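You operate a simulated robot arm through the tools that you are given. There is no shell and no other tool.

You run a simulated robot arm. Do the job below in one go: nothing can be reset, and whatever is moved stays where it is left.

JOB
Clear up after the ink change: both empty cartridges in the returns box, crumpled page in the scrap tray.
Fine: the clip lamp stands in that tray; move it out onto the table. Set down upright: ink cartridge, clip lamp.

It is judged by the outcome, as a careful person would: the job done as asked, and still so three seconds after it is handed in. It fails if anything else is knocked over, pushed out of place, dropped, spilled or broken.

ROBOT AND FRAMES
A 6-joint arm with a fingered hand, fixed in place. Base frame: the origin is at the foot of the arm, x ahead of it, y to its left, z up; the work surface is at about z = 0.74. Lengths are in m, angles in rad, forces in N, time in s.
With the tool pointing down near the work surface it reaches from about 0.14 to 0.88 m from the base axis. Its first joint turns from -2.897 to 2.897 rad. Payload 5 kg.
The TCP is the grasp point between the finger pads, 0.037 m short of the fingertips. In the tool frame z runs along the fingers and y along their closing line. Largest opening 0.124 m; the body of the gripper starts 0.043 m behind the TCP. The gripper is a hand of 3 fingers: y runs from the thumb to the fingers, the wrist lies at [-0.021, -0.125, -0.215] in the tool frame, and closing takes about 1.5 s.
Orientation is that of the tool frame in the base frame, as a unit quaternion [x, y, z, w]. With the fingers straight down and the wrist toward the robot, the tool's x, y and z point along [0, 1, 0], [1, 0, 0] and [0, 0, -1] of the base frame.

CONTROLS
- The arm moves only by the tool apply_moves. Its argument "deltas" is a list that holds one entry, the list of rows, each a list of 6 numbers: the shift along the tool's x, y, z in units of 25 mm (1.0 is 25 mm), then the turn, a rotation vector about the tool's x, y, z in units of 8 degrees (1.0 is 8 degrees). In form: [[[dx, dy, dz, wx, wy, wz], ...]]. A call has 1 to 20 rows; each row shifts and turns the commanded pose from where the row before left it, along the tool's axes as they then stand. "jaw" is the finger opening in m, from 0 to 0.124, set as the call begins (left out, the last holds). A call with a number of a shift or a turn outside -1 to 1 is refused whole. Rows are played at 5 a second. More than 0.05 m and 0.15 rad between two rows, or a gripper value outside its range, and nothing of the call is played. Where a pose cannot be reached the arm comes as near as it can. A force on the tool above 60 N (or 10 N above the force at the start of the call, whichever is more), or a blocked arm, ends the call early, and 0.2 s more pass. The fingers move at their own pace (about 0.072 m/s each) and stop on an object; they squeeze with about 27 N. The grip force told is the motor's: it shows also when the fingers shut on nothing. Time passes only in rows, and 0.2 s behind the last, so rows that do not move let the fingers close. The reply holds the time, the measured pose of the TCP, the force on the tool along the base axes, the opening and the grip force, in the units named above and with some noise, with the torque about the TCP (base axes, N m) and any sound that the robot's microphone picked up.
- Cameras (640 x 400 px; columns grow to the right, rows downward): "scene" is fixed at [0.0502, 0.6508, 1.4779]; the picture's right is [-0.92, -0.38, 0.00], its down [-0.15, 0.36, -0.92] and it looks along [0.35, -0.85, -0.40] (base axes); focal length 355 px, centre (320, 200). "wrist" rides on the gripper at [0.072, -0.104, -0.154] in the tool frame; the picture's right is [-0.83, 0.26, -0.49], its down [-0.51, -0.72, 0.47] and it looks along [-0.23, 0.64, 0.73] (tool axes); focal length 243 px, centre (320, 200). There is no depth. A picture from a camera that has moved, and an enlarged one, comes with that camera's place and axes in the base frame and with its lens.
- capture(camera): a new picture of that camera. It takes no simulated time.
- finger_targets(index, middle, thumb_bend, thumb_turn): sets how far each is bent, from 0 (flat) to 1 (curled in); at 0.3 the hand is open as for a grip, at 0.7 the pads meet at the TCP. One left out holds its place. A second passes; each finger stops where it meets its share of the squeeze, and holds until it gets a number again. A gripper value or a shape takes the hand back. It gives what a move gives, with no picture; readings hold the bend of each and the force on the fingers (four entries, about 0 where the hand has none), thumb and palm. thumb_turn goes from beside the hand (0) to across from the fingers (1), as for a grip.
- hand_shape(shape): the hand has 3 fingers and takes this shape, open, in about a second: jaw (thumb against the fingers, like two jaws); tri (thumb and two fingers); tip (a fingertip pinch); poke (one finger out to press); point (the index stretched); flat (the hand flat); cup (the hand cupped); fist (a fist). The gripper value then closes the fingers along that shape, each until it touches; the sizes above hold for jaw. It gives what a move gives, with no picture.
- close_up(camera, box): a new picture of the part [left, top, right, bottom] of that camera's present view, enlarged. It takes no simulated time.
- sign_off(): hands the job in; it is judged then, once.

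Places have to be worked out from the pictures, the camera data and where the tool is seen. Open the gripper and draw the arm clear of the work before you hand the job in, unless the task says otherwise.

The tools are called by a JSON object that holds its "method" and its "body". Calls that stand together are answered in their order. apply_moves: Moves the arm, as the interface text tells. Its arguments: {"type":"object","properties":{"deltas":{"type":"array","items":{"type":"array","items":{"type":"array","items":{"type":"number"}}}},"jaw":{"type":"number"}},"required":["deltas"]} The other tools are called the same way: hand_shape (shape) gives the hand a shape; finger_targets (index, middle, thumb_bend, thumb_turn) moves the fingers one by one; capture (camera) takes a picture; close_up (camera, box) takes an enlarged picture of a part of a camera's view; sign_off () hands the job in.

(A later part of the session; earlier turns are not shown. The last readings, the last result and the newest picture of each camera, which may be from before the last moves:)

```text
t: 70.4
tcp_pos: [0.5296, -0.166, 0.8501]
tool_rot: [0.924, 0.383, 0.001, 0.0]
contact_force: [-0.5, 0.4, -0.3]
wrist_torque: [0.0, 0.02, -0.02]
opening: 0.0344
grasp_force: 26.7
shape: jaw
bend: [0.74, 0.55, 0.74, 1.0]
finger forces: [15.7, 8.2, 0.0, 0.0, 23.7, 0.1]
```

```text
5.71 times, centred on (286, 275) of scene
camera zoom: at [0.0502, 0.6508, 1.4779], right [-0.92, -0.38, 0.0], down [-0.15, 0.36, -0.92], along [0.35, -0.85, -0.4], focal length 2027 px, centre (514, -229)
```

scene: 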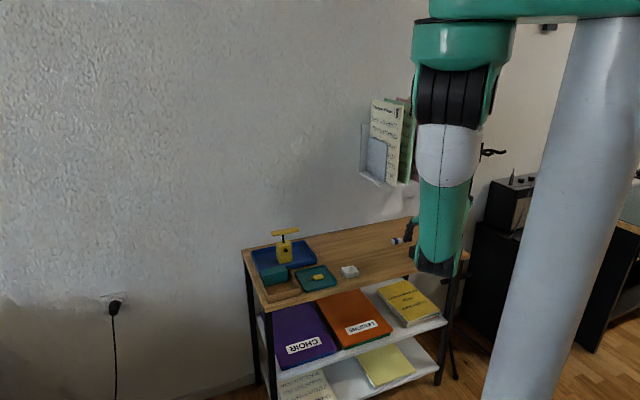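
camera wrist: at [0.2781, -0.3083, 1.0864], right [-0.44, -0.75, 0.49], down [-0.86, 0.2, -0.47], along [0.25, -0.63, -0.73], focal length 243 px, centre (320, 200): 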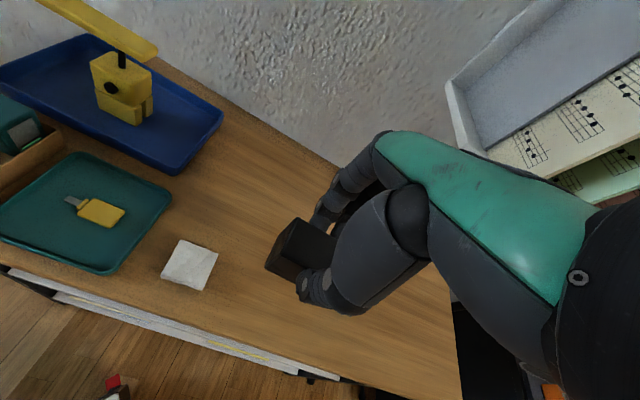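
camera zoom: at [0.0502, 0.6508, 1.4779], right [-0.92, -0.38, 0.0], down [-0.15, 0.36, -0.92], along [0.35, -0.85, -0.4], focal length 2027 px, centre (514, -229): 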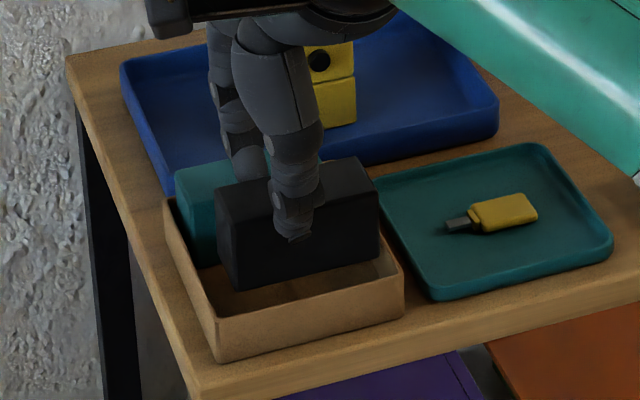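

Nearly right; I'll shift 3 mm back and 4 mm left, then lower slowly, watching finger forces.

{"method": "apply_moves", "body": {"deltas": [[[0.16, 0.12, 0, 0, 0, 0], [0, 0, 0.3, 0, 0, 0], [0, 0, 0.3, 0, 0, 0], [0, 0, 0.2, 0, 0, 0], [0, 0, 0.1, 0, 0, 0], [0, 0, 0, 0, 0, 0]]], "jaw": 0.0}}

{"method": "close_up", "body": {"camera": "scene", "box": [250, 240, 322, 310]}}

{"method": "close_up", "body": {"camera": "wrist", "box": [160, 110, 420, 330]}}

```text
t: 71.8
tcp_pos: [0.5366, -0.1666, 0.8286]
tool_rot: [0.924, 0.383, 0.0, 0.0]
contact_force: [-0.6, -0.3, 0.0]
wrist_torque: [-0.04, -0.01, -0.01]
opening: 0.0345
grasp_force: 26.7
shape: jaw
bend: [0.74, 0.55, 0.74, 1.0]
finger forces: [15.7, 8.2, 0.0, 0.0, 23.6, 0.0]
```

```text
5.71 times, centred on (286, 275) of scene
camera zoom: at [0.0502, 0.6508, 1.4779], right [-0.92, -0.38, 0.0], down [-0.15, 0.36, -0.92], along [0.35, -0.85, -0.4], focal length 2027 px, centre (514, -229)
```

zoom: 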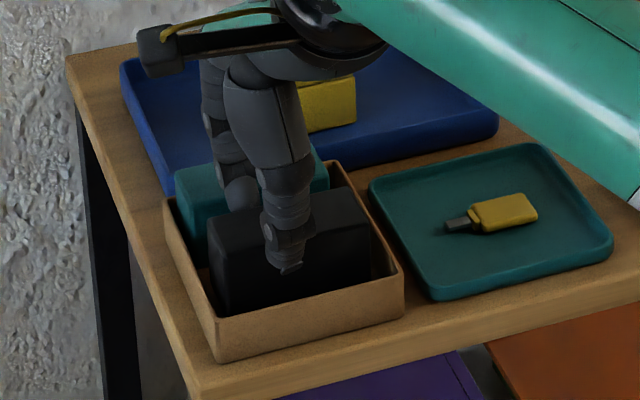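

```text
1.82 times, centred on (290, 220) of wrist
camera zoom: at [0.5137, -0.0418, 0.9831], right [-0.4, -0.77, 0.49], down [-0.87, 0.15, -0.47], along [0.29, -0.62, -0.73], focal length 441 px, centre (374, 164)
```

zoom: 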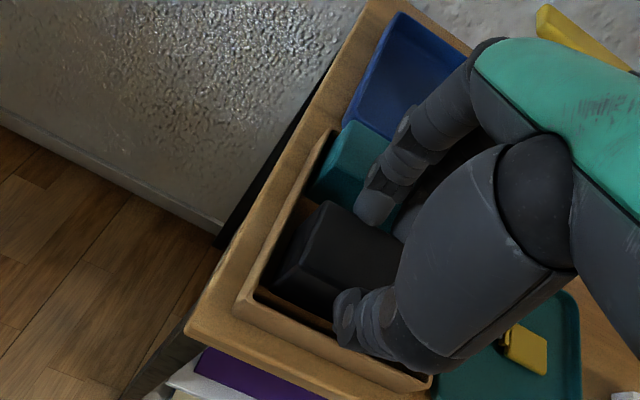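

No contact and well positioned. Lowering in small steps.

{"method": "apply_moves", "body": {"deltas": [[[0, 0, 0.12, 0, 0, 0], [0, 0, 0.12, 0, 0, 0], [0, 0, 0.1, 0, 0, 0], [0, 0, 0, 0, 0, 0]]], "jaw": 0.0}}

```text
t: 72.8
tcp_pos: [0.5363, -0.1643, 0.8193]
tool_rot: [0.924, 0.382, 0.001, 0.001]
contact_force: [-0.2, -0.1, -0.6]
wrist_torque: [0.01, -0.01, 0.01]
opening: 0.0344
grasp_force: 27.4
shape: jaw
bend: [0.74, 0.55, 0.74, 1.0]
finger forces: [15.7, 8.3, 0.0, 0.1, 23.7, 0.1]
```

Still free, about 4 mm to go.

{"method": "apply_moves", "body": {"deltas": [[[0, 0, 0.08, 0, 0, 0], [0, 0, 0.06, 0, 0, 0], [0, 0, 0, 0, 0, 0]]], "jaw": 0.0}}

```text
t: 73.6
tcp_pos: [0.5367, -0.1646, 0.8171]
tool_rot: [0.924, 0.383, -0.001, 0.0]
contact_force: [0.0, 0.2, 3.8]
wrist_torque: [0.03, 0.05, -0.01]
opening: 0.0345
grasp_force: 26.6
shape: jaw
bend: [0.74, 0.55, 0.74, 1.0]
finger forces: [15.9, 8.4, 0.0, 0.0, 25.1, 0.0]
```

It's resting on the box floor (about 4 N). I'll release by easing all three digits open together a little.

{"method": "finger_targets", "body": {"index": 0.68, "middle": 0.52, "thumb_bend": 0.62}}

{"method": "close_up", "body": {"camera": "wrist", "box": [160, 110, 420, 330]}}

{"method": "close_up", "body": {"camera": "scene", "box": [250, 240, 322, 310]}}

```text
t: 74.6
tcp_pos: [0.537, -0.1659, 0.8174]
tool_rot: [0.924, 0.383, 0.001, 0.0]
contact_force: [0.8, 2.5, 20.8]
wrist_torque: [-0.37, -0.29, -0.17]
opening: 0.0407
grasp_force: 14.0
shape: fingers
bend: [0.6, 0.55, 0.58, 1.0]
finger forces: [10.4, 10.4, 0.0, 0.0, 6.1, 0.1]
```

```text
1.82 times, centred on (290, 220) of wrist
camera zoom: at [0.5136, -0.0416, 0.9723], right [-0.4, -0.77, 0.49], down [-0.87, 0.15, -0.47], along [0.29, -0.62, -0.73], focal length 441 px, centre (374, 164)
```

zoom: 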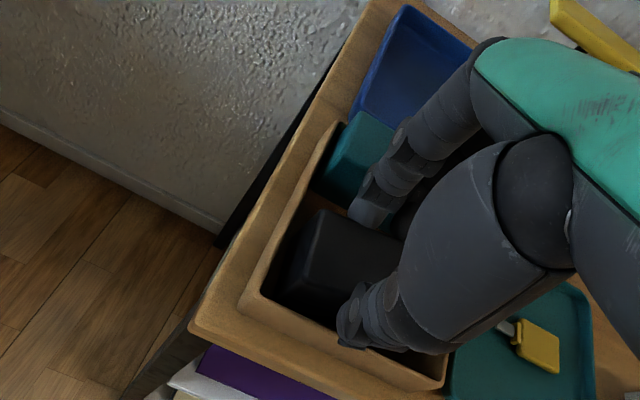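

```text
5.71 times, centred on (286, 275) of scene
camera zoom: at [0.0502, 0.6508, 1.4779], right [-0.92, -0.38, 0.0], down [-0.15, 0.36, -0.92], along [0.35, -0.85, -0.4], focal length 2027 px, centre (514, -229)
```

zoom: 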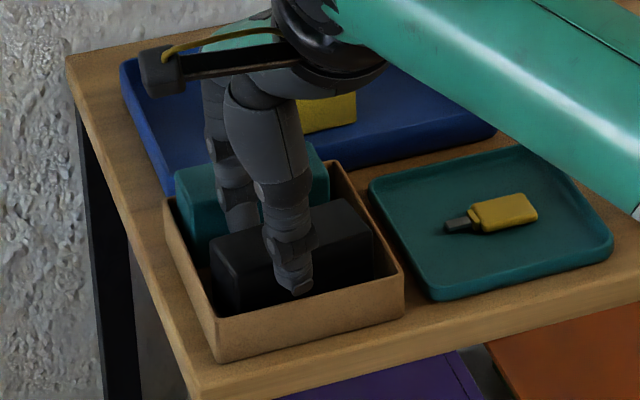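

The digits have loosened but still press lightly. I'll rise 4 mm and open a bit more.

{"method": "apply_moves", "body": {"deltas": [[[0, 0, -0.08, 0, 0, 0], [0, 0, -0.08, 0, 0, 0]]]}}

{"method": "finger_targets", "body": {"index": 0.55, "middle": 0.5, "thumb_bend": 0.52}}

{"method": "close_up", "body": {"camera": "wrist", "box": [160, 110, 420, 330]}}

{"method": "close_up", "body": {"camera": "scene", "box": [250, 240, 322, 310]}}

```text
t: 75.2
tcp_pos: [0.5342, -0.1654, 0.8189]
tool_rot: [0.924, 0.383, -0.003, -0.002]
contact_force: [-1.0, 1.9, 3.4]
wrist_torque: [-0.04, -0.03, -0.03]
opening: 0.0408
grasp_force: 8.7
shape: fingers
bend: [0.61, 0.54, 0.58, 1.0]
finger forces: [7.7, 3.2, 0.1, 0.0, 7.2, 0.0]
```

```text
t: 76.2
tcp_pos: [0.5362, -0.164, 0.82]
tool_rot: [0.924, 0.383, -0.001, 0.0]
contact_force: [-3.8, 3.0, 4.0]
wrist_torque: [-0.09, 0.05, -0.09]
opening: 0.0559
grasp_force: 2.6
shape: fingers
bend: [0.55, 0.53, 0.52, 1.0]
finger forces: [0.0, 5.5, 0.1, 0.0, 0.0, 0.0]
```

```text
1.82 times, centred on (290, 220) of wrist
camera zoom: at [0.5134, -0.0412, 0.9752], right [-0.4, -0.77, 0.49], down [-0.87, 0.15, -0.47], along [0.29, -0.62, -0.73], focal length 441 px, centre (374, 164)
```

zoom: 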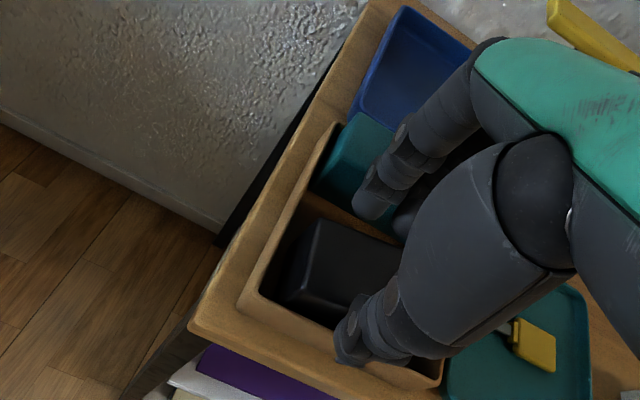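

```text
5.71 times, centred on (286, 275) of scene
camera zoom: at [0.0502, 0.6508, 1.4779], right [-0.92, -0.38, 0.0], down [-0.15, 0.36, -0.92], along [0.35, -0.85, -0.4], focal length 2027 px, centre (514, -229)
```

zoom: 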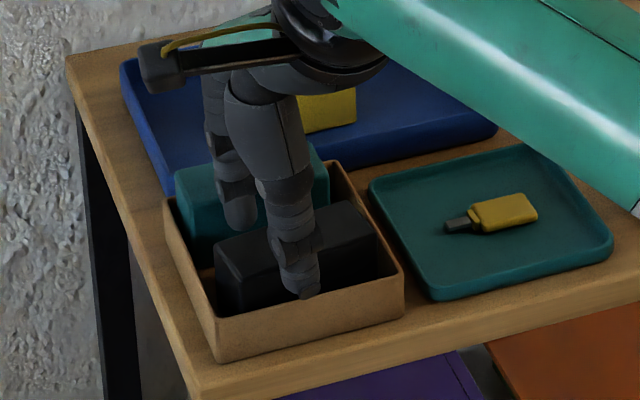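

Thumb and index are free; only the middle finger rests on the teal's face. Easing it in slightly and rising straight up.

{"method": "finger_targets", "body": {"middle": 0.55}}

{"method": "apply_moves", "body": {"deltas": [[[0, 0, -0.15, 0, 0, 0], [0, 0, -0.25, 0, 0, 0], [0, 0, -0.4, 0, 0, 0], [0, 0, -0.6, 0, 0, 0], [0, 0, -0.8, 0, 0, 0], [0, 0, -0.9, 0, 0, 0], [0, 0, -0.9, 0, 0, 0]]]}}

{"method": "close_up", "body": {"camera": "wrist", "box": [160, 110, 420, 330]}}

{"method": "close_up", "body": {"camera": "scene", "box": [250, 240, 322, 310]}}

```text
t: 77.2
tcp_pos: [0.5358, -0.1651, 0.8209]
tool_rot: [0.924, 0.382, -0.001, 0.001]
contact_force: [0.1, -0.5, -0.8]
wrist_torque: [0.0, -0.02, 0.03]
opening: 0.0564
grasp_force: 0.1
shape: fingers
bend: [0.55, 0.55, 0.52, 1.0]
finger forces: [0.1, 0.0, 0.0, 0.0, 0.0, 0.1]
```

```text
t: 78.8
tcp_pos: [0.5353, -0.1653, 0.9201]
tool_rot: [0.924, 0.383, 0.0, -0.001]
contact_force: [0.6, 0.5, -0.7]
wrist_torque: [-0.04, 0.04, -0.01]
opening: 0.0564
grasp_force: 0.0
shape: fingers
bend: [0.55, 0.55, 0.52, 1.0]
finger forces: [0.0, 0.1, 0.1, 0.0, 0.0, 0.0]
```

```text
1.82 times, centred on (290, 220) of wrist
camera zoom: at [0.5133, -0.0412, 1.0744], right [-0.4, -0.77, 0.49], down [-0.87, 0.15, -0.47], along [0.29, -0.62, -0.73], focal length 441 px, centre (374, 164)
```

zoom: 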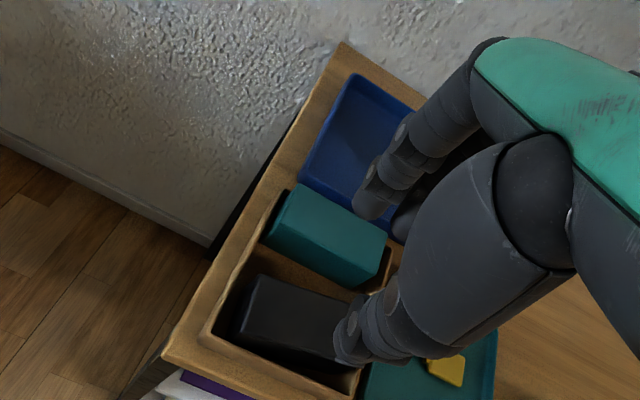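

```text
5.71 times, centred on (286, 275) of scene
camera zoom: at [0.0502, 0.6508, 1.4779], right [-0.92, -0.38, 0.0], down [-0.15, 0.36, -0.92], along [0.35, -0.85, -0.4], focal length 2027 px, centre (514, -229)
```

zoom: 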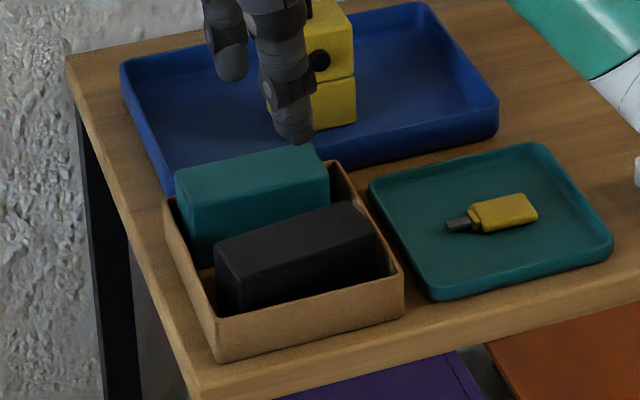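

Both cartridges now stand upright in the returns box, with the hand clear. Next the clip lamp: centre about (0.609,-0.350), body top at about 0.815, shade bar top at about 0.865. I'll open the hand, rise, and move above it so the fingers straddle the bar.

{"method": "apply_moves", "body": {"deltas": [[[0, 0, -0.8, 0, 0, 0], [0, 0, -0.8, 0, 0, 0], [-0.2, 0.5, 0, 0, 0, 0], [-0.36, 0.95, 0, 0, 0, 0], [-0.36, 0.95, 0, 0, 0, 0], [-0.36, 0.95, 0, 0, 0, 0], [-0.36, 0.95, 0, 0, 0, 0], [-0.36, 0.95, 0, 0, 0, 0], [-0.36, 0.95, 0, 0, 0, 0], [-0.36, 0.8, 0, 0, 0, 0], [-0.04, 0.29, 0, 0, 0, 0], [0, 0, 0, 0, 0, 0]]], "jaw": 0.124}}

{"method": "capture", "body": {"camera": "wrist"}}

{"method": "close_up", "body": {"camera": "scene", "box": [240, 180, 352, 280]}}

```text
t: 81.4
tcp_pos: [0.616, -0.343, 0.9608]
tool_rot: [0.924, 0.382, 0.0, -0.001]
contact_force: [-0.4, 0.4, 0.4]
wrist_torque: [0.0, 0.0, 0.02]
opening: 0.1236
grasp_force: 0.0
shape: jaw
bend: [0.3, 0.3, 0.3, 0.98]
finger forces: [0.0, 0.0, 0.0, 0.0, 0.1, 0.0]
```

```text
taken
camera wrist: at [0.5937, -0.2192, 1.1147], right [-0.4, -0.77, 0.49], down [-0.87, 0.15, -0.47], along [0.29, -0.62, -0.73], focal length 243 px, centre (320, 200)
```

wrist: 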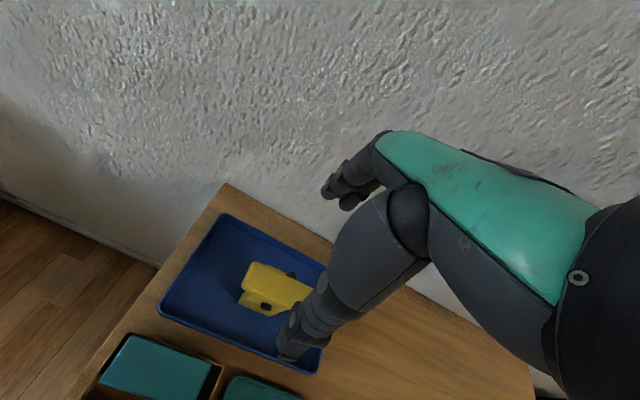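

```text
4.00 times, centred on (296, 230) of scene
camera zoom: at [0.0502, 0.6508, 1.4779], right [-0.92, -0.38, 0.0], down [-0.15, 0.36, -0.92], along [0.35, -0.85, -0.4], focal length 1419 px, centre (416, 80)
```

zoom: 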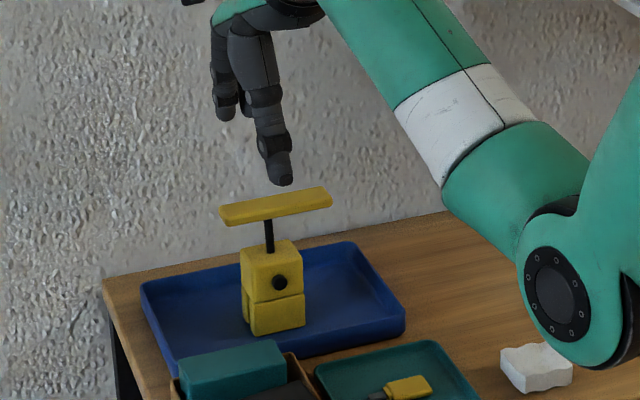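

The hand is above the lamp with the bar running across the opening. Zooming in to refine the bar's position relative to the fingers.

{"method": "close_up", "body": {"camera": "wrist", "box": [200, 220, 352, 340]}}

{"method": "close_up", "body": {"camera": "scene", "box": [264, 215, 328, 265]}}

```text
3.33 times, centred on (276, 280) of wrist
camera zoom: at [0.5937, -0.2192, 1.1147], right [-0.4, -0.77, 0.49], down [-0.87, 0.15, -0.47], along [0.29, -0.62, -0.73], focal length 809 px, centre (467, -67)
```

zoom: 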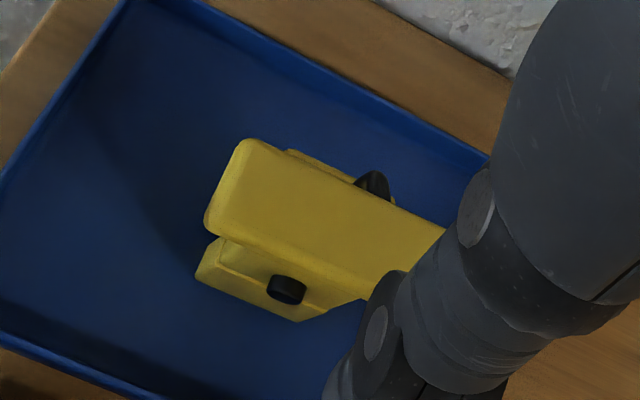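

```text
8.00 times, centred on (296, 240) of scene
camera zoom: at [0.0502, 0.6508, 1.4779], right [-0.92, -0.38, 0.0], down [-0.15, 0.36, -0.92], along [0.35, -0.85, -0.4], focal length 2837 px, centre (512, -120)
```

zoom: 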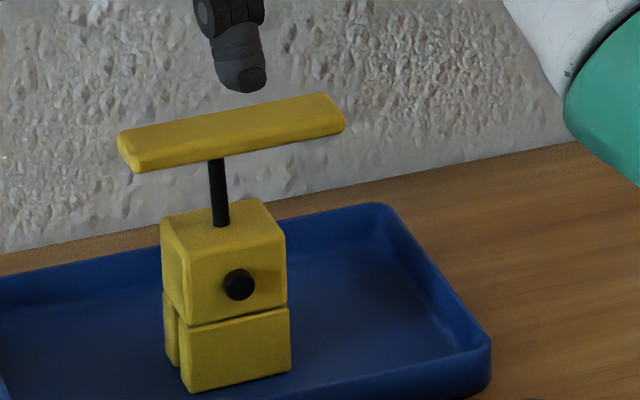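

The zooms show the shade bar sits about 2 cm forward of the stem, at roughly z 0.870–0.88, and there's a knob on the body's front, so the best hold is pinching the bar across its width, centred on the stem. I'll shift over the bar (about (0.594,-0.338)) and lower the open fingers around it.

{"method": "apply_moves", "body": {"deltas": [[[-0.06, -0.4, 0, 0, 0, -0.2], [-0.06, -0.36, 0, 0, 0, 0], [0, 0, 0.5, 0, 0, 0], [0, 0, 0.5, 0, 0, 0], [0, 0, 0.3, 0, 0, 0], [0, 0, 0, 0, 0, 0]]], "jaw": 0.124}}

{"method": "close_up", "body": {"camera": "wrist", "box": [200, 120, 440, 320]}}

{"method": "close_up", "body": {"camera": "scene", "box": [256, 200, 336, 270]}}

```text
t: 82.8
tcp_pos: [0.6013, -0.3334, 0.9278]
tool_rot: [0.919, 0.395, 0.0, 0.0]
contact_force: [0.1, 0.2, 0.8]
wrist_torque: [0.01, 0.02, 0.0]
opening: 0.1238
grasp_force: 0.0
shape: jaw
bend: [0.3, 0.3, 0.3, 0.98]
finger forces: [0.1, 0.1, 0.0, 0.0, 0.0, 0.1]
```

```text
2.00 times, centred on (320, 220) of wrist
camera zoom: at [0.5741, -0.2096, 1.0819], right [-0.38, -0.78, 0.49], down [-0.87, 0.13, -0.47], along [0.31, -0.61, -0.73], focal length 485 px, centre (320, 160)
```

zoom: 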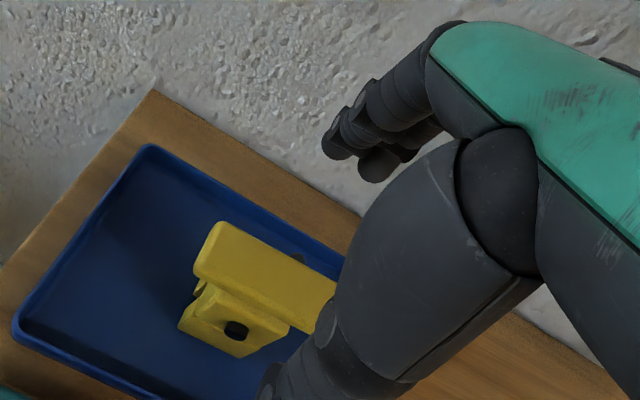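

```text
5.71 times, centred on (296, 235) of scene
camera zoom: at [0.0502, 0.6508, 1.4779], right [-0.92, -0.38, 0.0], down [-0.15, 0.36, -0.92], along [0.35, -0.85, -0.4], focal length 2027 px, centre (457, 0)
```

zoom: 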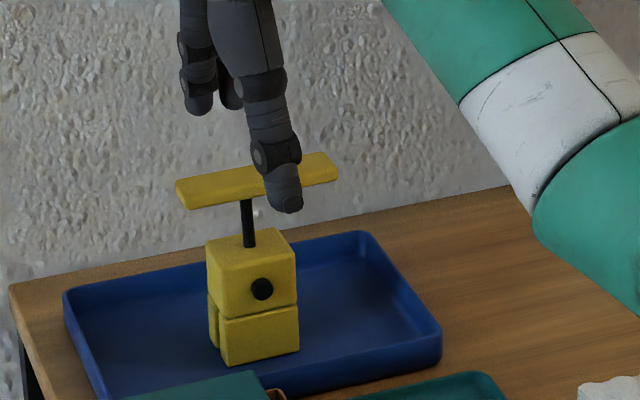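

Alignment looks right: the thumb in front and fingers behind will close on the bar's middle. Lowering the last 26 mm.

{"method": "apply_moves", "body": {"deltas": [[[0, 0, 0.4, 0, 0, 0], [0, 0, 0.4, 0, 0, 0], [0, 0, 0.23, 0, 0, 0], [0, 0, 0, 0, 0, 0]]], "jaw": 0.124}}

{"method": "close_up", "body": {"camera": "scene", "box": [256, 200, 336, 270]}}

{"method": "close_up", "body": {"camera": "wrist", "box": [200, 120, 440, 320]}}

```text
t: 83.8
tcp_pos: [0.5995, -0.3313, 0.9022]
tool_rot: [0.919, 0.395, 0.0, 0.0]
contact_force: [0.3, -0.7, -0.6]
wrist_torque: [0.02, -0.01, -0.02]
opening: 0.1238
grasp_force: 0.0
shape: jaw
bend: [0.3, 0.3, 0.3, 0.98]
finger forces: [0.0, 0.0, 0.0, 0.1, 0.0, 0.0]
```

```text
5.71 times, centred on (296, 235) of scene
camera zoom: at [0.0502, 0.6508, 1.4779], right [-0.92, -0.38, 0.0], down [-0.15, 0.36, -0.92], along [0.35, -0.85, -0.4], focal length 2027 px, centre (457, 0)
```

zoom: 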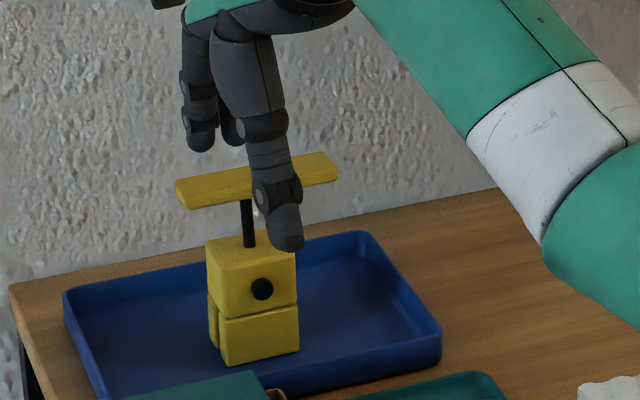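

```text
2.00 times, centred on (320, 220) of wrist
camera zoom: at [0.5737, -0.2086, 1.056], right [-0.38, -0.78, 0.49], down [-0.87, 0.13, -0.47], along [0.31, -0.61, -0.73], focal length 485 px, centre (320, 160)
```

zoom: 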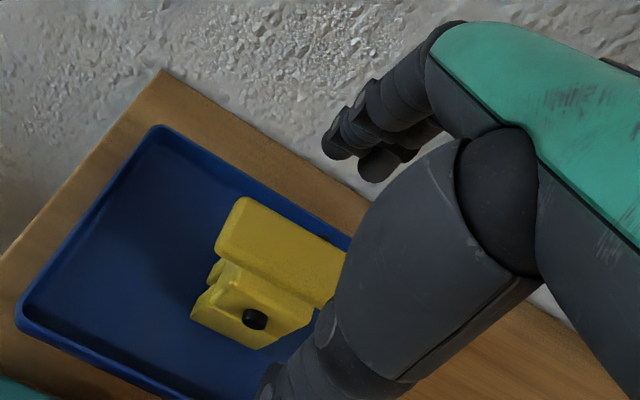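

Finger tips are about 5–10 mm below the bar. I'll nudge for centring (3.5 mm left, 4.5 mm forward) and close partway to check that both sides are evenly spaced.

{"method": "apply_moves", "body": {"deltas": [[[0.14, -0.18, 0, 0, 0, 0], [0, 0, 0, 0, 0, 0], [0, 0, 0, 0, 0, 0], [0, 0, 0, 0, 0, 0], [0, 0, 0, 0, 0, 0]]], "jaw": 0.056}}

{"method": "close_up", "body": {"camera": "wrist", "box": [200, 120, 440, 320]}}

{"method": "close_up", "body": {"camera": "scene", "box": [262, 205, 326, 265]}}

```text
t: 85.0
tcp_pos: [0.5989, -0.3266, 0.902]
tool_rot: [0.919, 0.395, 0.0, 0.0]
contact_force: [-0.4, 0.1, 0.2]
wrist_torque: [0.0, 0.02, -0.03]
opening: 0.0566
grasp_force: 0.0
shape: jaw
bend: [0.74, 0.47, 0.71, 1.0]
finger forces: [0.0, 0.0, 0.0, 0.0, 0.0, 0.0]
```

```text
2.00 times, centred on (320, 220) of wrist
camera zoom: at [0.573, -0.2033, 1.056], right [-0.38, -0.78, 0.49], down [-0.87, 0.13, -0.47], along [0.31, -0.61, -0.73], focal length 485 px, centre (320, 160)
```

zoom: 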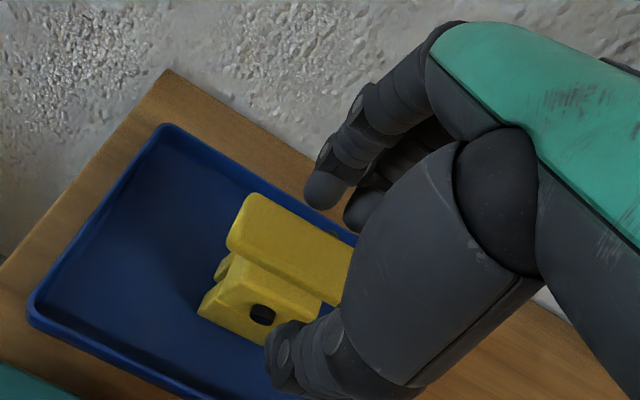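

```text
6.67 times, centred on (294, 235) of scene
camera zoom: at [0.0502, 0.6508, 1.4779], right [-0.92, -0.38, 0.0], down [-0.15, 0.36, -0.92], along [0.35, -0.85, -0.4], focal length 2364 px, centre (493, -33)
```

zoom: 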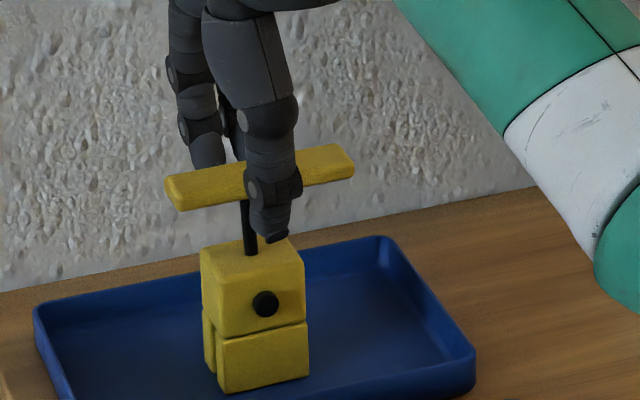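

Spacing looks even on both sides with no contact. Closing on the bar.

{"method": "apply_moves", "body": {"deltas": [[[0, 0, 0, 0, 0, 0], [0, 0, 0, 0, 0, 0], [0, 0, 0, 0, 0, 0], [0, 0, 0, 0, 0, 0], [0, 0, 0, 0, 0, 0], [0, 0, 0, 0, 0, 0]]], "jaw": 0.0}}

{"method": "close_up", "body": {"camera": "wrist", "box": [200, 120, 440, 320]}}

{"method": "close_up", "body": {"camera": "scene", "box": [262, 205, 326, 265]}}

```text
t: 86.4
tcp_pos: [0.5988, -0.3276, 0.9011]
tool_rot: [0.918, 0.396, -0.001, 0.0]
contact_force: [-0.3, -0.1, 0.5]
wrist_torque: [-0.06, -0.04, -0.01]
opening: 0.0251
grasp_force: 26.9
shape: jaw
bend: [0.73, 0.56, 0.74, 1.0]
finger forces: [17.8, 6.9, 0.0, 0.1, 23.2, 0.0]
```

```text
2.00 times, centred on (320, 220) of wrist
camera zoom: at [0.573, -0.2034, 1.056], right [-0.38, -0.78, 0.49], down [-0.87, 0.13, -0.47], along [0.31, -0.61, -0.73], focal length 485 px, centre (320, 160)
```

zoom: 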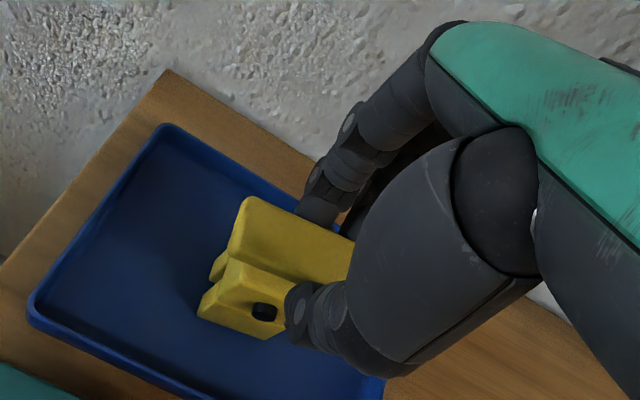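

```text
6.67 times, centred on (294, 235) of scene
camera zoom: at [0.0502, 0.6508, 1.4779], right [-0.92, -0.38, 0.0], down [-0.15, 0.36, -0.92], along [0.35, -0.85, -0.4], focal length 2364 px, centre (493, -33)
```

zoom: 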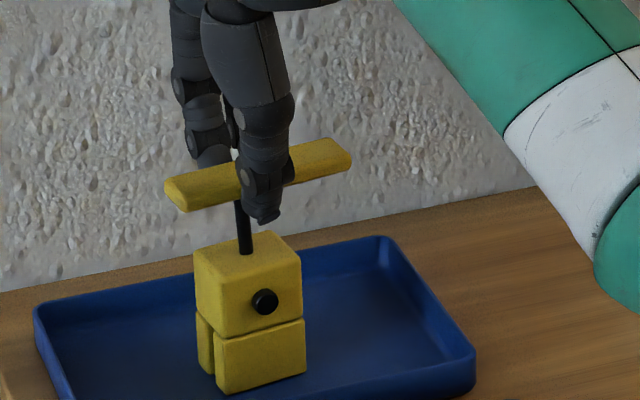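

The bar is gripped (0.025 m opening, 27 N). I'll lift a little and check how the lamp hangs.

{"method": "apply_moves", "body": {"deltas": [[[0, 0, -0.15, 0, 0, 0], [0, 0, -0.25, 0, 0, 0], [0, 0, -0.4, 0, 0, 0], [0, 0, -0.4, 0, 0, 0], [0, 0, 0, 0, 0, 0]]], "jaw": 0.0}}

{"method": "close_up", "body": {"camera": "wrist", "box": [200, 120, 440, 320]}}

{"method": "close_up", "body": {"camera": "scene", "box": [262, 205, 326, 265]}}

```text
t: 87.6
tcp_pos: [0.5993, -0.3267, 0.9316]
tool_rot: [0.918, 0.396, 0.0, 0.0]
contact_force: [-0.3, 0.9, -1.3]
wrist_torque: [0.04, 0.01, 0.04]
opening: 0.0253
grasp_force: 27.3
shape: jaw
bend: [0.73, 0.56, 0.74, 1.0]
finger forces: [17.6, 7.4, 0.0, 0.0, 23.3, 0.1]
```

```text
2.00 times, centred on (320, 220) of wrist
camera zoom: at [0.5724, -0.2033, 1.086], right [-0.38, -0.78, 0.49], down [-0.87, 0.13, -0.47], along [0.31, -0.61, -0.73], focal length 485 px, centre (320, 160)
```

zoom: 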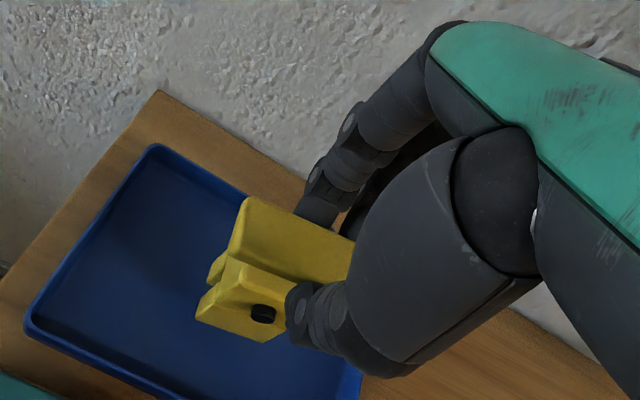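

```text
6.67 times, centred on (294, 235) of scene
camera zoom: at [0.0502, 0.6508, 1.4779], right [-0.92, -0.38, 0.0], down [-0.15, 0.36, -0.92], along [0.35, -0.85, -0.4], focal length 2364 px, centre (493, -33)
```

zoom: 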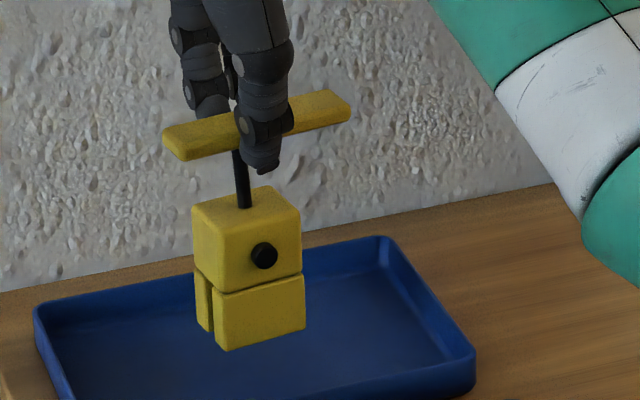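

The lamp came up cleanly, hanging with only about a 3–4° lean. I'll raise it a bit more and carry it right along the table to open space near (0.403,-0.545).

{"method": "apply_moves", "body": {"deltas": [[[0, 0, -0.6, 0, 0, 0], [0, 0, -0.6, 0, 0, 0], [-0.4, -0.02, 0, 0, 0, 0], [-0.8, -0.05, 0, 0, 0, 0], [-0.9, -0.05, 0, 0, 0, 0], [-0.9, -0.05, 0, 0, 0, 0], [-0.9, -0.05, 0, 0, 0, 0], [-0.9, -0.05, 0, 0, 0, 0], [-0.9, -0.05, 0, 0, 0, 0], [-0.9, -0.05, 0, 0, 0, 0], [-0.9, -0.05, 0, 0, 0, 0], [-0.9, -0.05, 0, 0, 0, 0], [-0.9, -0.05, 0, 0, 0, 0], [-0.9, -0.05, 0, 0, 0, 0], [-0.7, -0.05, 0, 0, 0, 0], [-0.36, 0, 0, 0, 0, 0], [0, 0, 0, 0, 0, 0]]], "jaw": 0.0}}

{"method": "capture", "body": {"camera": "scene"}}

{"method": "close_up", "body": {"camera": "scene", "box": [310, 170, 400, 260]}}

{"method": "capture", "body": {"camera": "wrist"}}

```text
t: 91.2
tcp_pos: [0.3967, -0.521, 0.9623]
tool_rot: [0.918, 0.396, 0.0, 0.001]
contact_force: [0.7, 0.6, -1.6]
wrist_torque: [0.06, 0.02, -0.01]
opening: 0.0251
grasp_force: 26.7
shape: jaw
bend: [0.73, 0.56, 0.74, 1.0]
finger forces: [17.4, 7.4, 0.0, 0.0, 23.1, 0.0]
```

```text
taken
```

scene: 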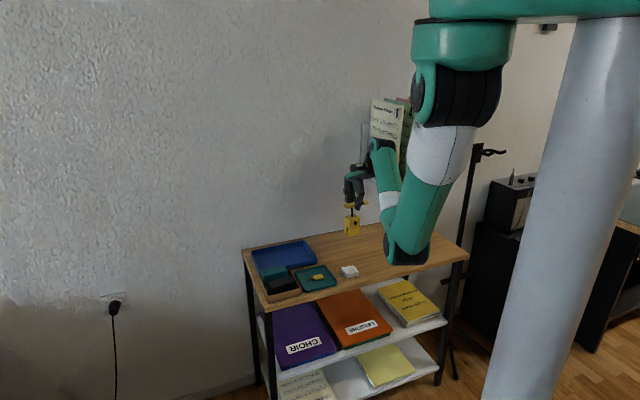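

```text
4.44 times, centred on (355, 215) of scene
camera zoom: at [0.0502, 0.6508, 1.4779], right [-0.92, -0.38, 0.0], down [-0.15, 0.36, -0.92], along [0.35, -0.85, -0.4], focal length 1576 px, centre (164, 133)
```

zoom: 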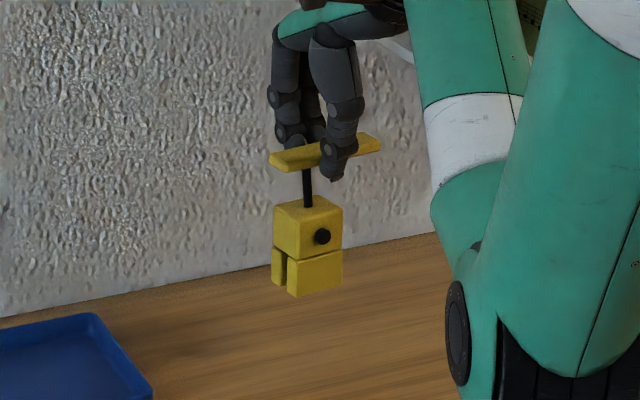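

```text
taken
camera wrist: at [0.3701, -0.3969, 1.1163], right [-0.38, -0.78, 0.49], down [-0.87, 0.13, -0.47], along [0.31, -0.61, -0.73], focal length 243 px, centre (320, 200)
```

wrist: 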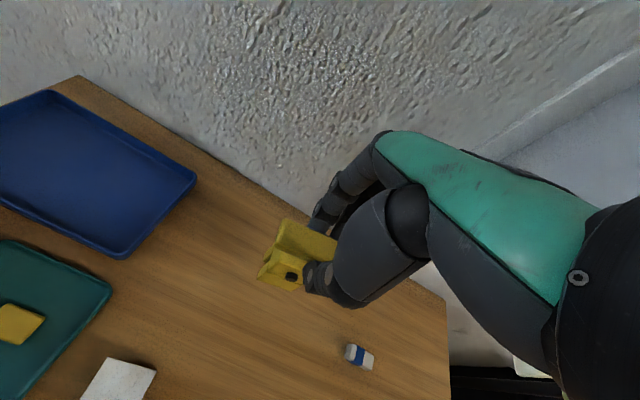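

The lamp is over open table, clear of everything. Zooming in to measure its lean before setting it down.

{"method": "close_up", "body": {"camera": "scene", "box": [334, 196, 374, 242]}}

{"method": "close_up", "body": {"camera": "wrist", "box": [240, 180, 380, 310]}}

```text
8.70 times, centred on (354, 219) of scene
camera zoom: at [0.0502, 0.6508, 1.4779], right [-0.92, -0.38, 0.0], down [-0.15, 0.36, -0.92], along [0.35, -0.85, -0.4], focal length 3084 px, centre (24, 35)
```

zoom: 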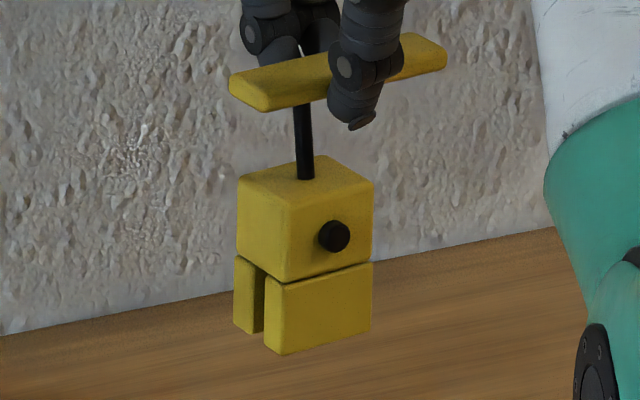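

```text
3.08 times, centred on (310, 245) of wrist
camera zoom: at [0.3701, -0.3969, 1.1163], right [-0.38, -0.78, 0.49], down [-0.87, 0.13, -0.47], along [0.31, -0.61, -0.73], focal length 746 px, centre (351, 62)
```

zoom: 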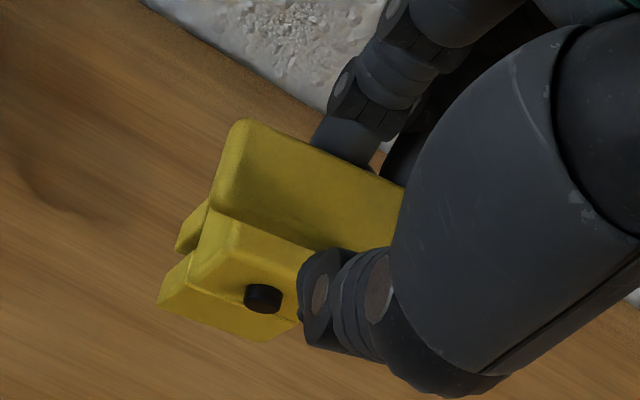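

The lean is only about 1.5°; I'll correct it with a small roll and lower the lamp toward the table.

{"method": "apply_moves", "body": {"deltas": [[[0, 0, 0, 0, 0.2, 0], [0, 0, 0.5, 0, 0, 0], [0, 0, 0.7, 0, 0, 0], [0, 0, 0.6, 0, 0, 0], [0, 0, 0.3, 0, 0, 0], [0, 0, 0.15, 0, 0, 0], [0, 0, 0, 0, 0, 0]]], "jaw": 0.0}}

{"method": "close_up", "body": {"camera": "scene", "box": [330, 196, 390, 256]}}

```text
t: 92.8
tcp_pos: [0.3959, -0.5196, 0.906]
tool_rot: [0.918, 0.396, 0.012, -0.006]
contact_force: [0.5, -0.5, -2.5]
wrist_torque: [0.0, 0.02, 0.0]
opening: 0.0249
grasp_force: 26.8
shape: jaw
bend: [0.73, 0.56, 0.74, 1.0]
finger forces: [17.4, 7.4, 0.0, 0.0, 23.1, 0.0]
```

```text
6.67 times, centred on (360, 226) of scene
camera zoom: at [0.0502, 0.6508, 1.4779], right [-0.92, -0.38, 0.0], down [-0.15, 0.36, -0.92], along [0.35, -0.85, -0.4], focal length 2364 px, centre (53, 27)
```

zoom: 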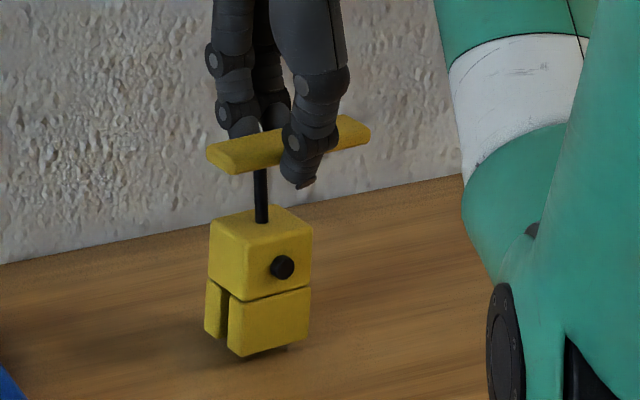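

Let me zoom tighter to judge the lean and the gap under the base.

{"method": "close_up", "body": {"camera": "scene", "box": [346, 210, 386, 252]}}

{"method": "close_up", "body": {"camera": "wrist", "box": [240, 180, 380, 310]}}

```text
9.52 times, centred on (366, 231) of scene
camera zoom: at [0.0502, 0.6508, 1.4779], right [-0.92, -0.38, 0.0], down [-0.15, 0.36, -0.92], along [0.35, -0.85, -0.4], focal length 3378 px, centre (-118, -95)
```

zoom: 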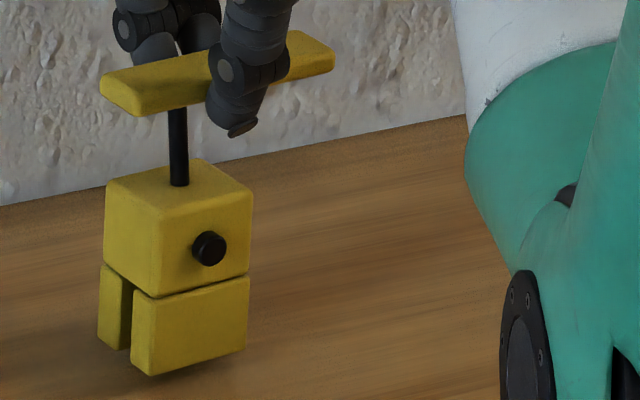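

```text
3.08 times, centred on (310, 245) of wrist
camera zoom: at [0.3673, -0.3996, 1.0627], right [-0.39, -0.79, 0.47], down [-0.86, 0.14, -0.49], along [0.32, -0.59, -0.74], focal length 746 px, centre (351, 62)
```

zoom: 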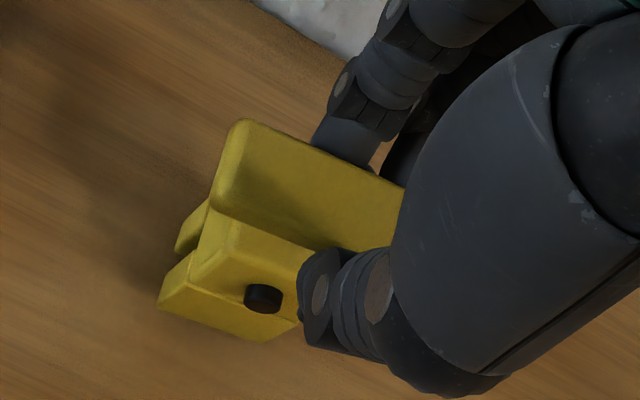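

Lean is now well under 1°. Lowering the last centimetre in small steps.

{"method": "apply_moves", "body": {"deltas": [[[0, 0, 0.1, 0, 0, 0], [0, 0, 0.1, 0, 0, 0], [0, 0, 0.08, 0, 0, 0], [0, 0, 0, 0, 0, 0]]], "jaw": 0.0}}

```text
t: 93.8
tcp_pos: [0.3961, -0.5198, 0.898]
tool_rot: [0.918, 0.395, 0.013, -0.006]
contact_force: [0.2, 0.2, 0.3]
wrist_torque: [0.04, 0.01, 0.05]
opening: 0.025
grasp_force: 27.1
shape: jaw
bend: [0.73, 0.56, 0.74, 1.0]
finger forces: [17.3, 7.1, 0.1, 0.1, 23.6, 0.0]
```

The hanging weight seems just taken up. One or two more millimetres.

{"method": "apply_moves", "body": {"deltas": [[[0, 0, 0.05, 0, 0, 0], [0, 0, 0, 0, 0, 0]]], "jaw": 0.0}}

{"method": "close_up", "body": {"camera": "scene", "box": [346, 210, 386, 252]}}

```text
t: 94.4
tcp_pos: [0.3949, -0.5193, 0.8978]
tool_rot: [0.918, 0.396, 0.012, -0.006]
contact_force: [0.5, 1.0, 2.2]
wrist_torque: [-0.03, 0.01, 0.01]
opening: 0.025
grasp_force: 26.6
shape: jaw
bend: [0.73, 0.56, 0.74, 1.0]
finger forces: [17.7, 7.2, 0.1, 0.0, 24.6, 0.0]
```

```text
9.52 times, centred on (366, 231) of scene
camera zoom: at [0.0502, 0.6508, 1.4779], right [-0.92, -0.38, 0.0], down [-0.15, 0.36, -0.92], along [0.35, -0.85, -0.4], focal length 3378 px, centre (-118, -95)
```

zoom: 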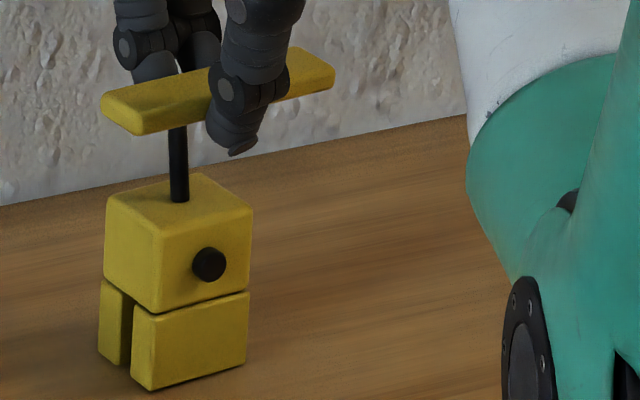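

The base is seated on the table (about 2 N plus its weight). Releasing by opening all digits together.

{"method": "apply_moves", "body": {"deltas": [[[0, 0, 0.02, 0, 0, 0], [0, 0, 0, 0, 0, 0], [0, 0, 0, 0, 0, 0], [0, 0, 0, 0, 0, 0], [0, 0, 0, 0, 0, 0], [0, 0, 0, 0, 0, 0], [0, 0, 0, 0, 0, 0]]], "jaw": 0.124}}

{"method": "close_up", "body": {"camera": "scene", "box": [330, 190, 400, 255]}}

{"method": "close_up", "body": {"camera": "wrist", "box": [220, 120, 440, 320]}}

```text
t: 96.0
tcp_pos: [0.3974, -0.5205, 0.8972]
tool_rot: [0.918, 0.396, 0.013, -0.006]
contact_force: [-0.4, -0.2, -0.1]
wrist_torque: [-0.02, 0.0, 0.0]
opening: 0.1237
grasp_force: 0.0
shape: jaw
bend: [0.3, 0.3, 0.3, 0.98]
finger forces: [0.0, 0.1, 0.1, 0.0, 0.1, 0.0]
```

```text
6.15 times, centred on (365, 222) of scene
camera zoom: at [0.0502, 0.6508, 1.4779], right [-0.92, -0.38, 0.0], down [-0.15, 0.36, -0.92], along [0.35, -0.85, -0.4], focal length 2182 px, centre (43, 62)
```

zoom: 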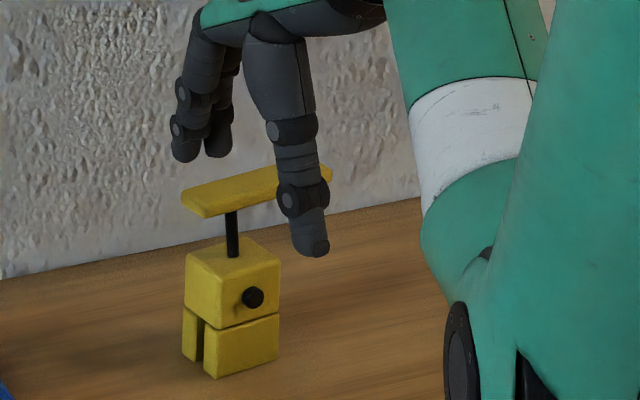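

```text
2.00 times, centred on (330, 220) of wrist
camera zoom: at [0.3671, -0.3999, 1.0539], right [-0.39, -0.79, 0.47], down [-0.86, 0.14, -0.49], along [0.32, -0.59, -0.74], focal length 485 px, centre (300, 160)
```

zoom: 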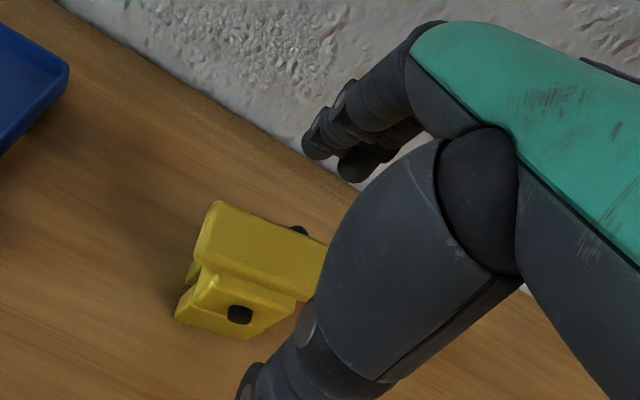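

The lamp stands upright on its own on the table. I'll rise straight clear of it, level the tool, and move over to the crumpled page.

{"method": "apply_moves", "body": {"deltas": [[[0, 0, -0.3, 0, 0, 0], [0, 0, -0.7, 0, 0, 0], [0, 0, -1, 0, 0, 0], [0, 0, -0.7, 0, 0, 0], [0, 0, 0, 0, -0.2, 0], [0, 0, 0, 0, 0, -0.3], [0.34, -0.45, 0, 0, 0, 0], [0.67, -0.9, 0, 0, 0, 0], [0.67, -0.9, 0, 0, 0, 0], [0.67, -0.9, 0, 0, 0, 0], [0.67, -0.9, 0, 0, 0, 0], [0.67, -0.9, 0, 0, 0, 0], [0.33, -0.44, 0, 0, 0, 0], [0, 0, 0, 0, 0, 0]]], "jaw": 0.124}}

{"method": "capture", "body": {"camera": "scene"}}

{"method": "capture", "body": {"camera": "wrist"}}

{"method": "close_up", "body": {"camera": "wrist", "box": [220, 200, 348, 320]}}

```text
t: 99.0
tcp_pos: [0.3612, -0.3587, 0.9632]
tool_rot: [0.91, 0.415, -0.001, 0.0]
contact_force: [-0.1, -0.5, 0.7]
wrist_torque: [-0.04, -0.03, -0.05]
opening: 0.1238
grasp_force: 0.1
shape: jaw
bend: [0.3, 0.3, 0.3, 0.98]
finger forces: [0.1, 0.0, 0.1, 0.0, 0.0, 0.0]
```

```text
taken
```

scene: 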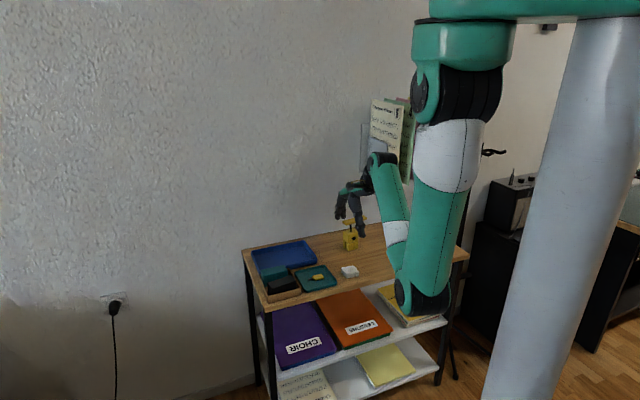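

```text
taken
camera wrist: at [0.3293, -0.2352, 1.1184], right [-0.35, -0.8, 0.49], down [-0.88, 0.09, -0.47], along [0.33, -0.6, -0.73], focal length 243 px, centre (320, 200)
```

wrist: 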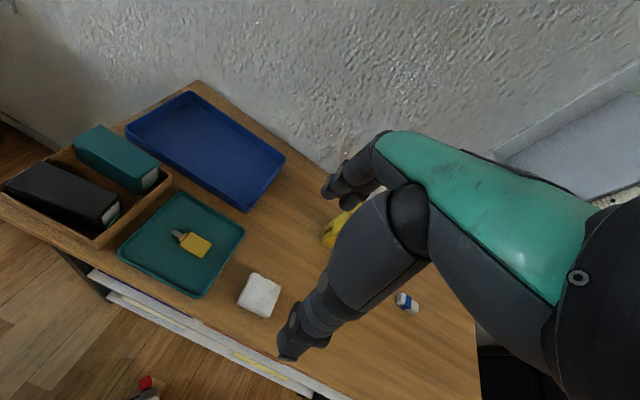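

```text
3.33 times, centred on (284, 260) of wrist
camera zoom: at [0.3293, -0.2352, 1.1184], right [-0.35, -0.8, 0.49], down [-0.88, 0.09, -0.47], along [0.33, -0.6, -0.73], focal length 809 px, centre (440, 0)
```

zoom: 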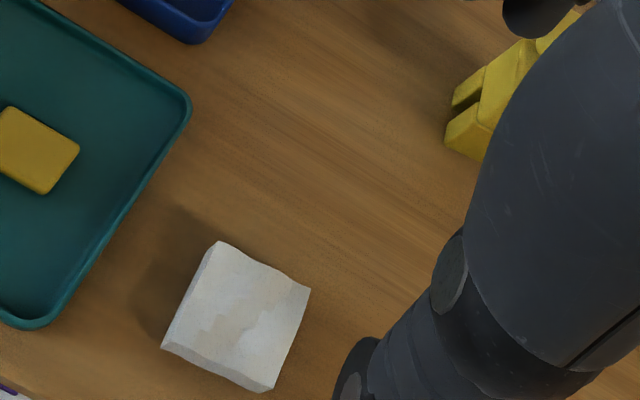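

Both cartridges stand upright side by side in the box. The page is at (0.3555,-0.3616), aligned with the tool. Descending over it with the hand open.

{"method": "apply_moves", "body": {"deltas": [[[0.1, -0.1, 0.5, 0, 0, 0], [0, 0, 1, 0, 0, 0], [0, 0, 1, 0, 0, 0], [0, 0, 1, 0, 0, 0], [0, 0, 1, 0, 0, 0], [0, 0, 0.9, 0, 0, 0], [0, 0, 0.7, 0, 0, 0], [0, 0, 0.5, 0, 0, 0], [0, 0, 0.3, 0, 0, 0], [0, 0, 0, 0, 0, 0]]], "jaw": 0.124}}

{"method": "capture", "body": {"camera": "wrist"}}

{"method": "close_up", "body": {"camera": "scene", "box": [310, 200, 410, 290]}}

```text
t: 101.2
tcp_pos: [0.3588, -0.3534, 0.7908]
tool_rot: [0.91, 0.414, 0.0, 0.0]
contact_force: [0.6, 0.0, 0.3]
wrist_torque: [0.0, 0.01, 0.0]
opening: 0.1237
grasp_force: 0.1
shape: jaw
bend: [0.3, 0.3, 0.3, 0.98]
finger forces: [0.0, 0.0, 0.0, 0.0, 0.0, 0.0]
```

```text
taken
camera wrist: at [0.3275, -0.2301, 0.9462], right [-0.35, -0.8, 0.49], down [-0.88, 0.09, -0.47], along [0.33, -0.6, -0.73], focal length 243 px, centre (320, 200)
```

wrist: 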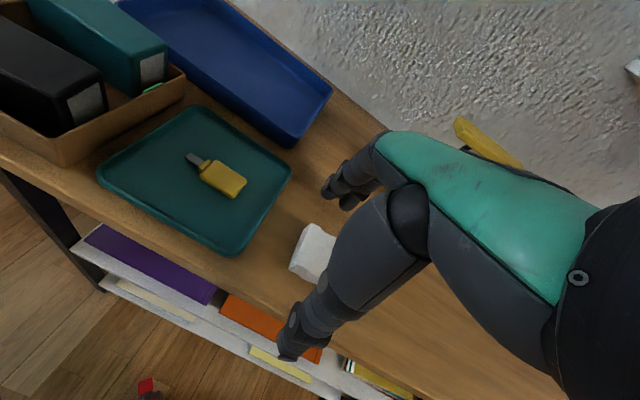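

```text
4.44 times, centred on (360, 245) of scene
camera zoom: at [0.0502, 0.6508, 1.4779], right [-0.92, -0.38, 0.0], down [-0.15, 0.36, -0.92], along [0.35, -0.85, -0.4], focal length 1576 px, centre (142, 0)
```

zoom: 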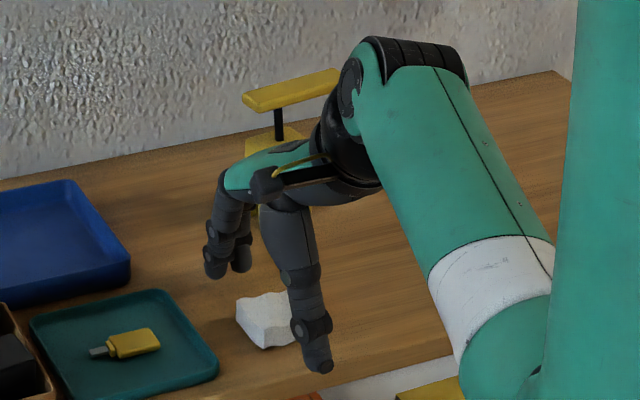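

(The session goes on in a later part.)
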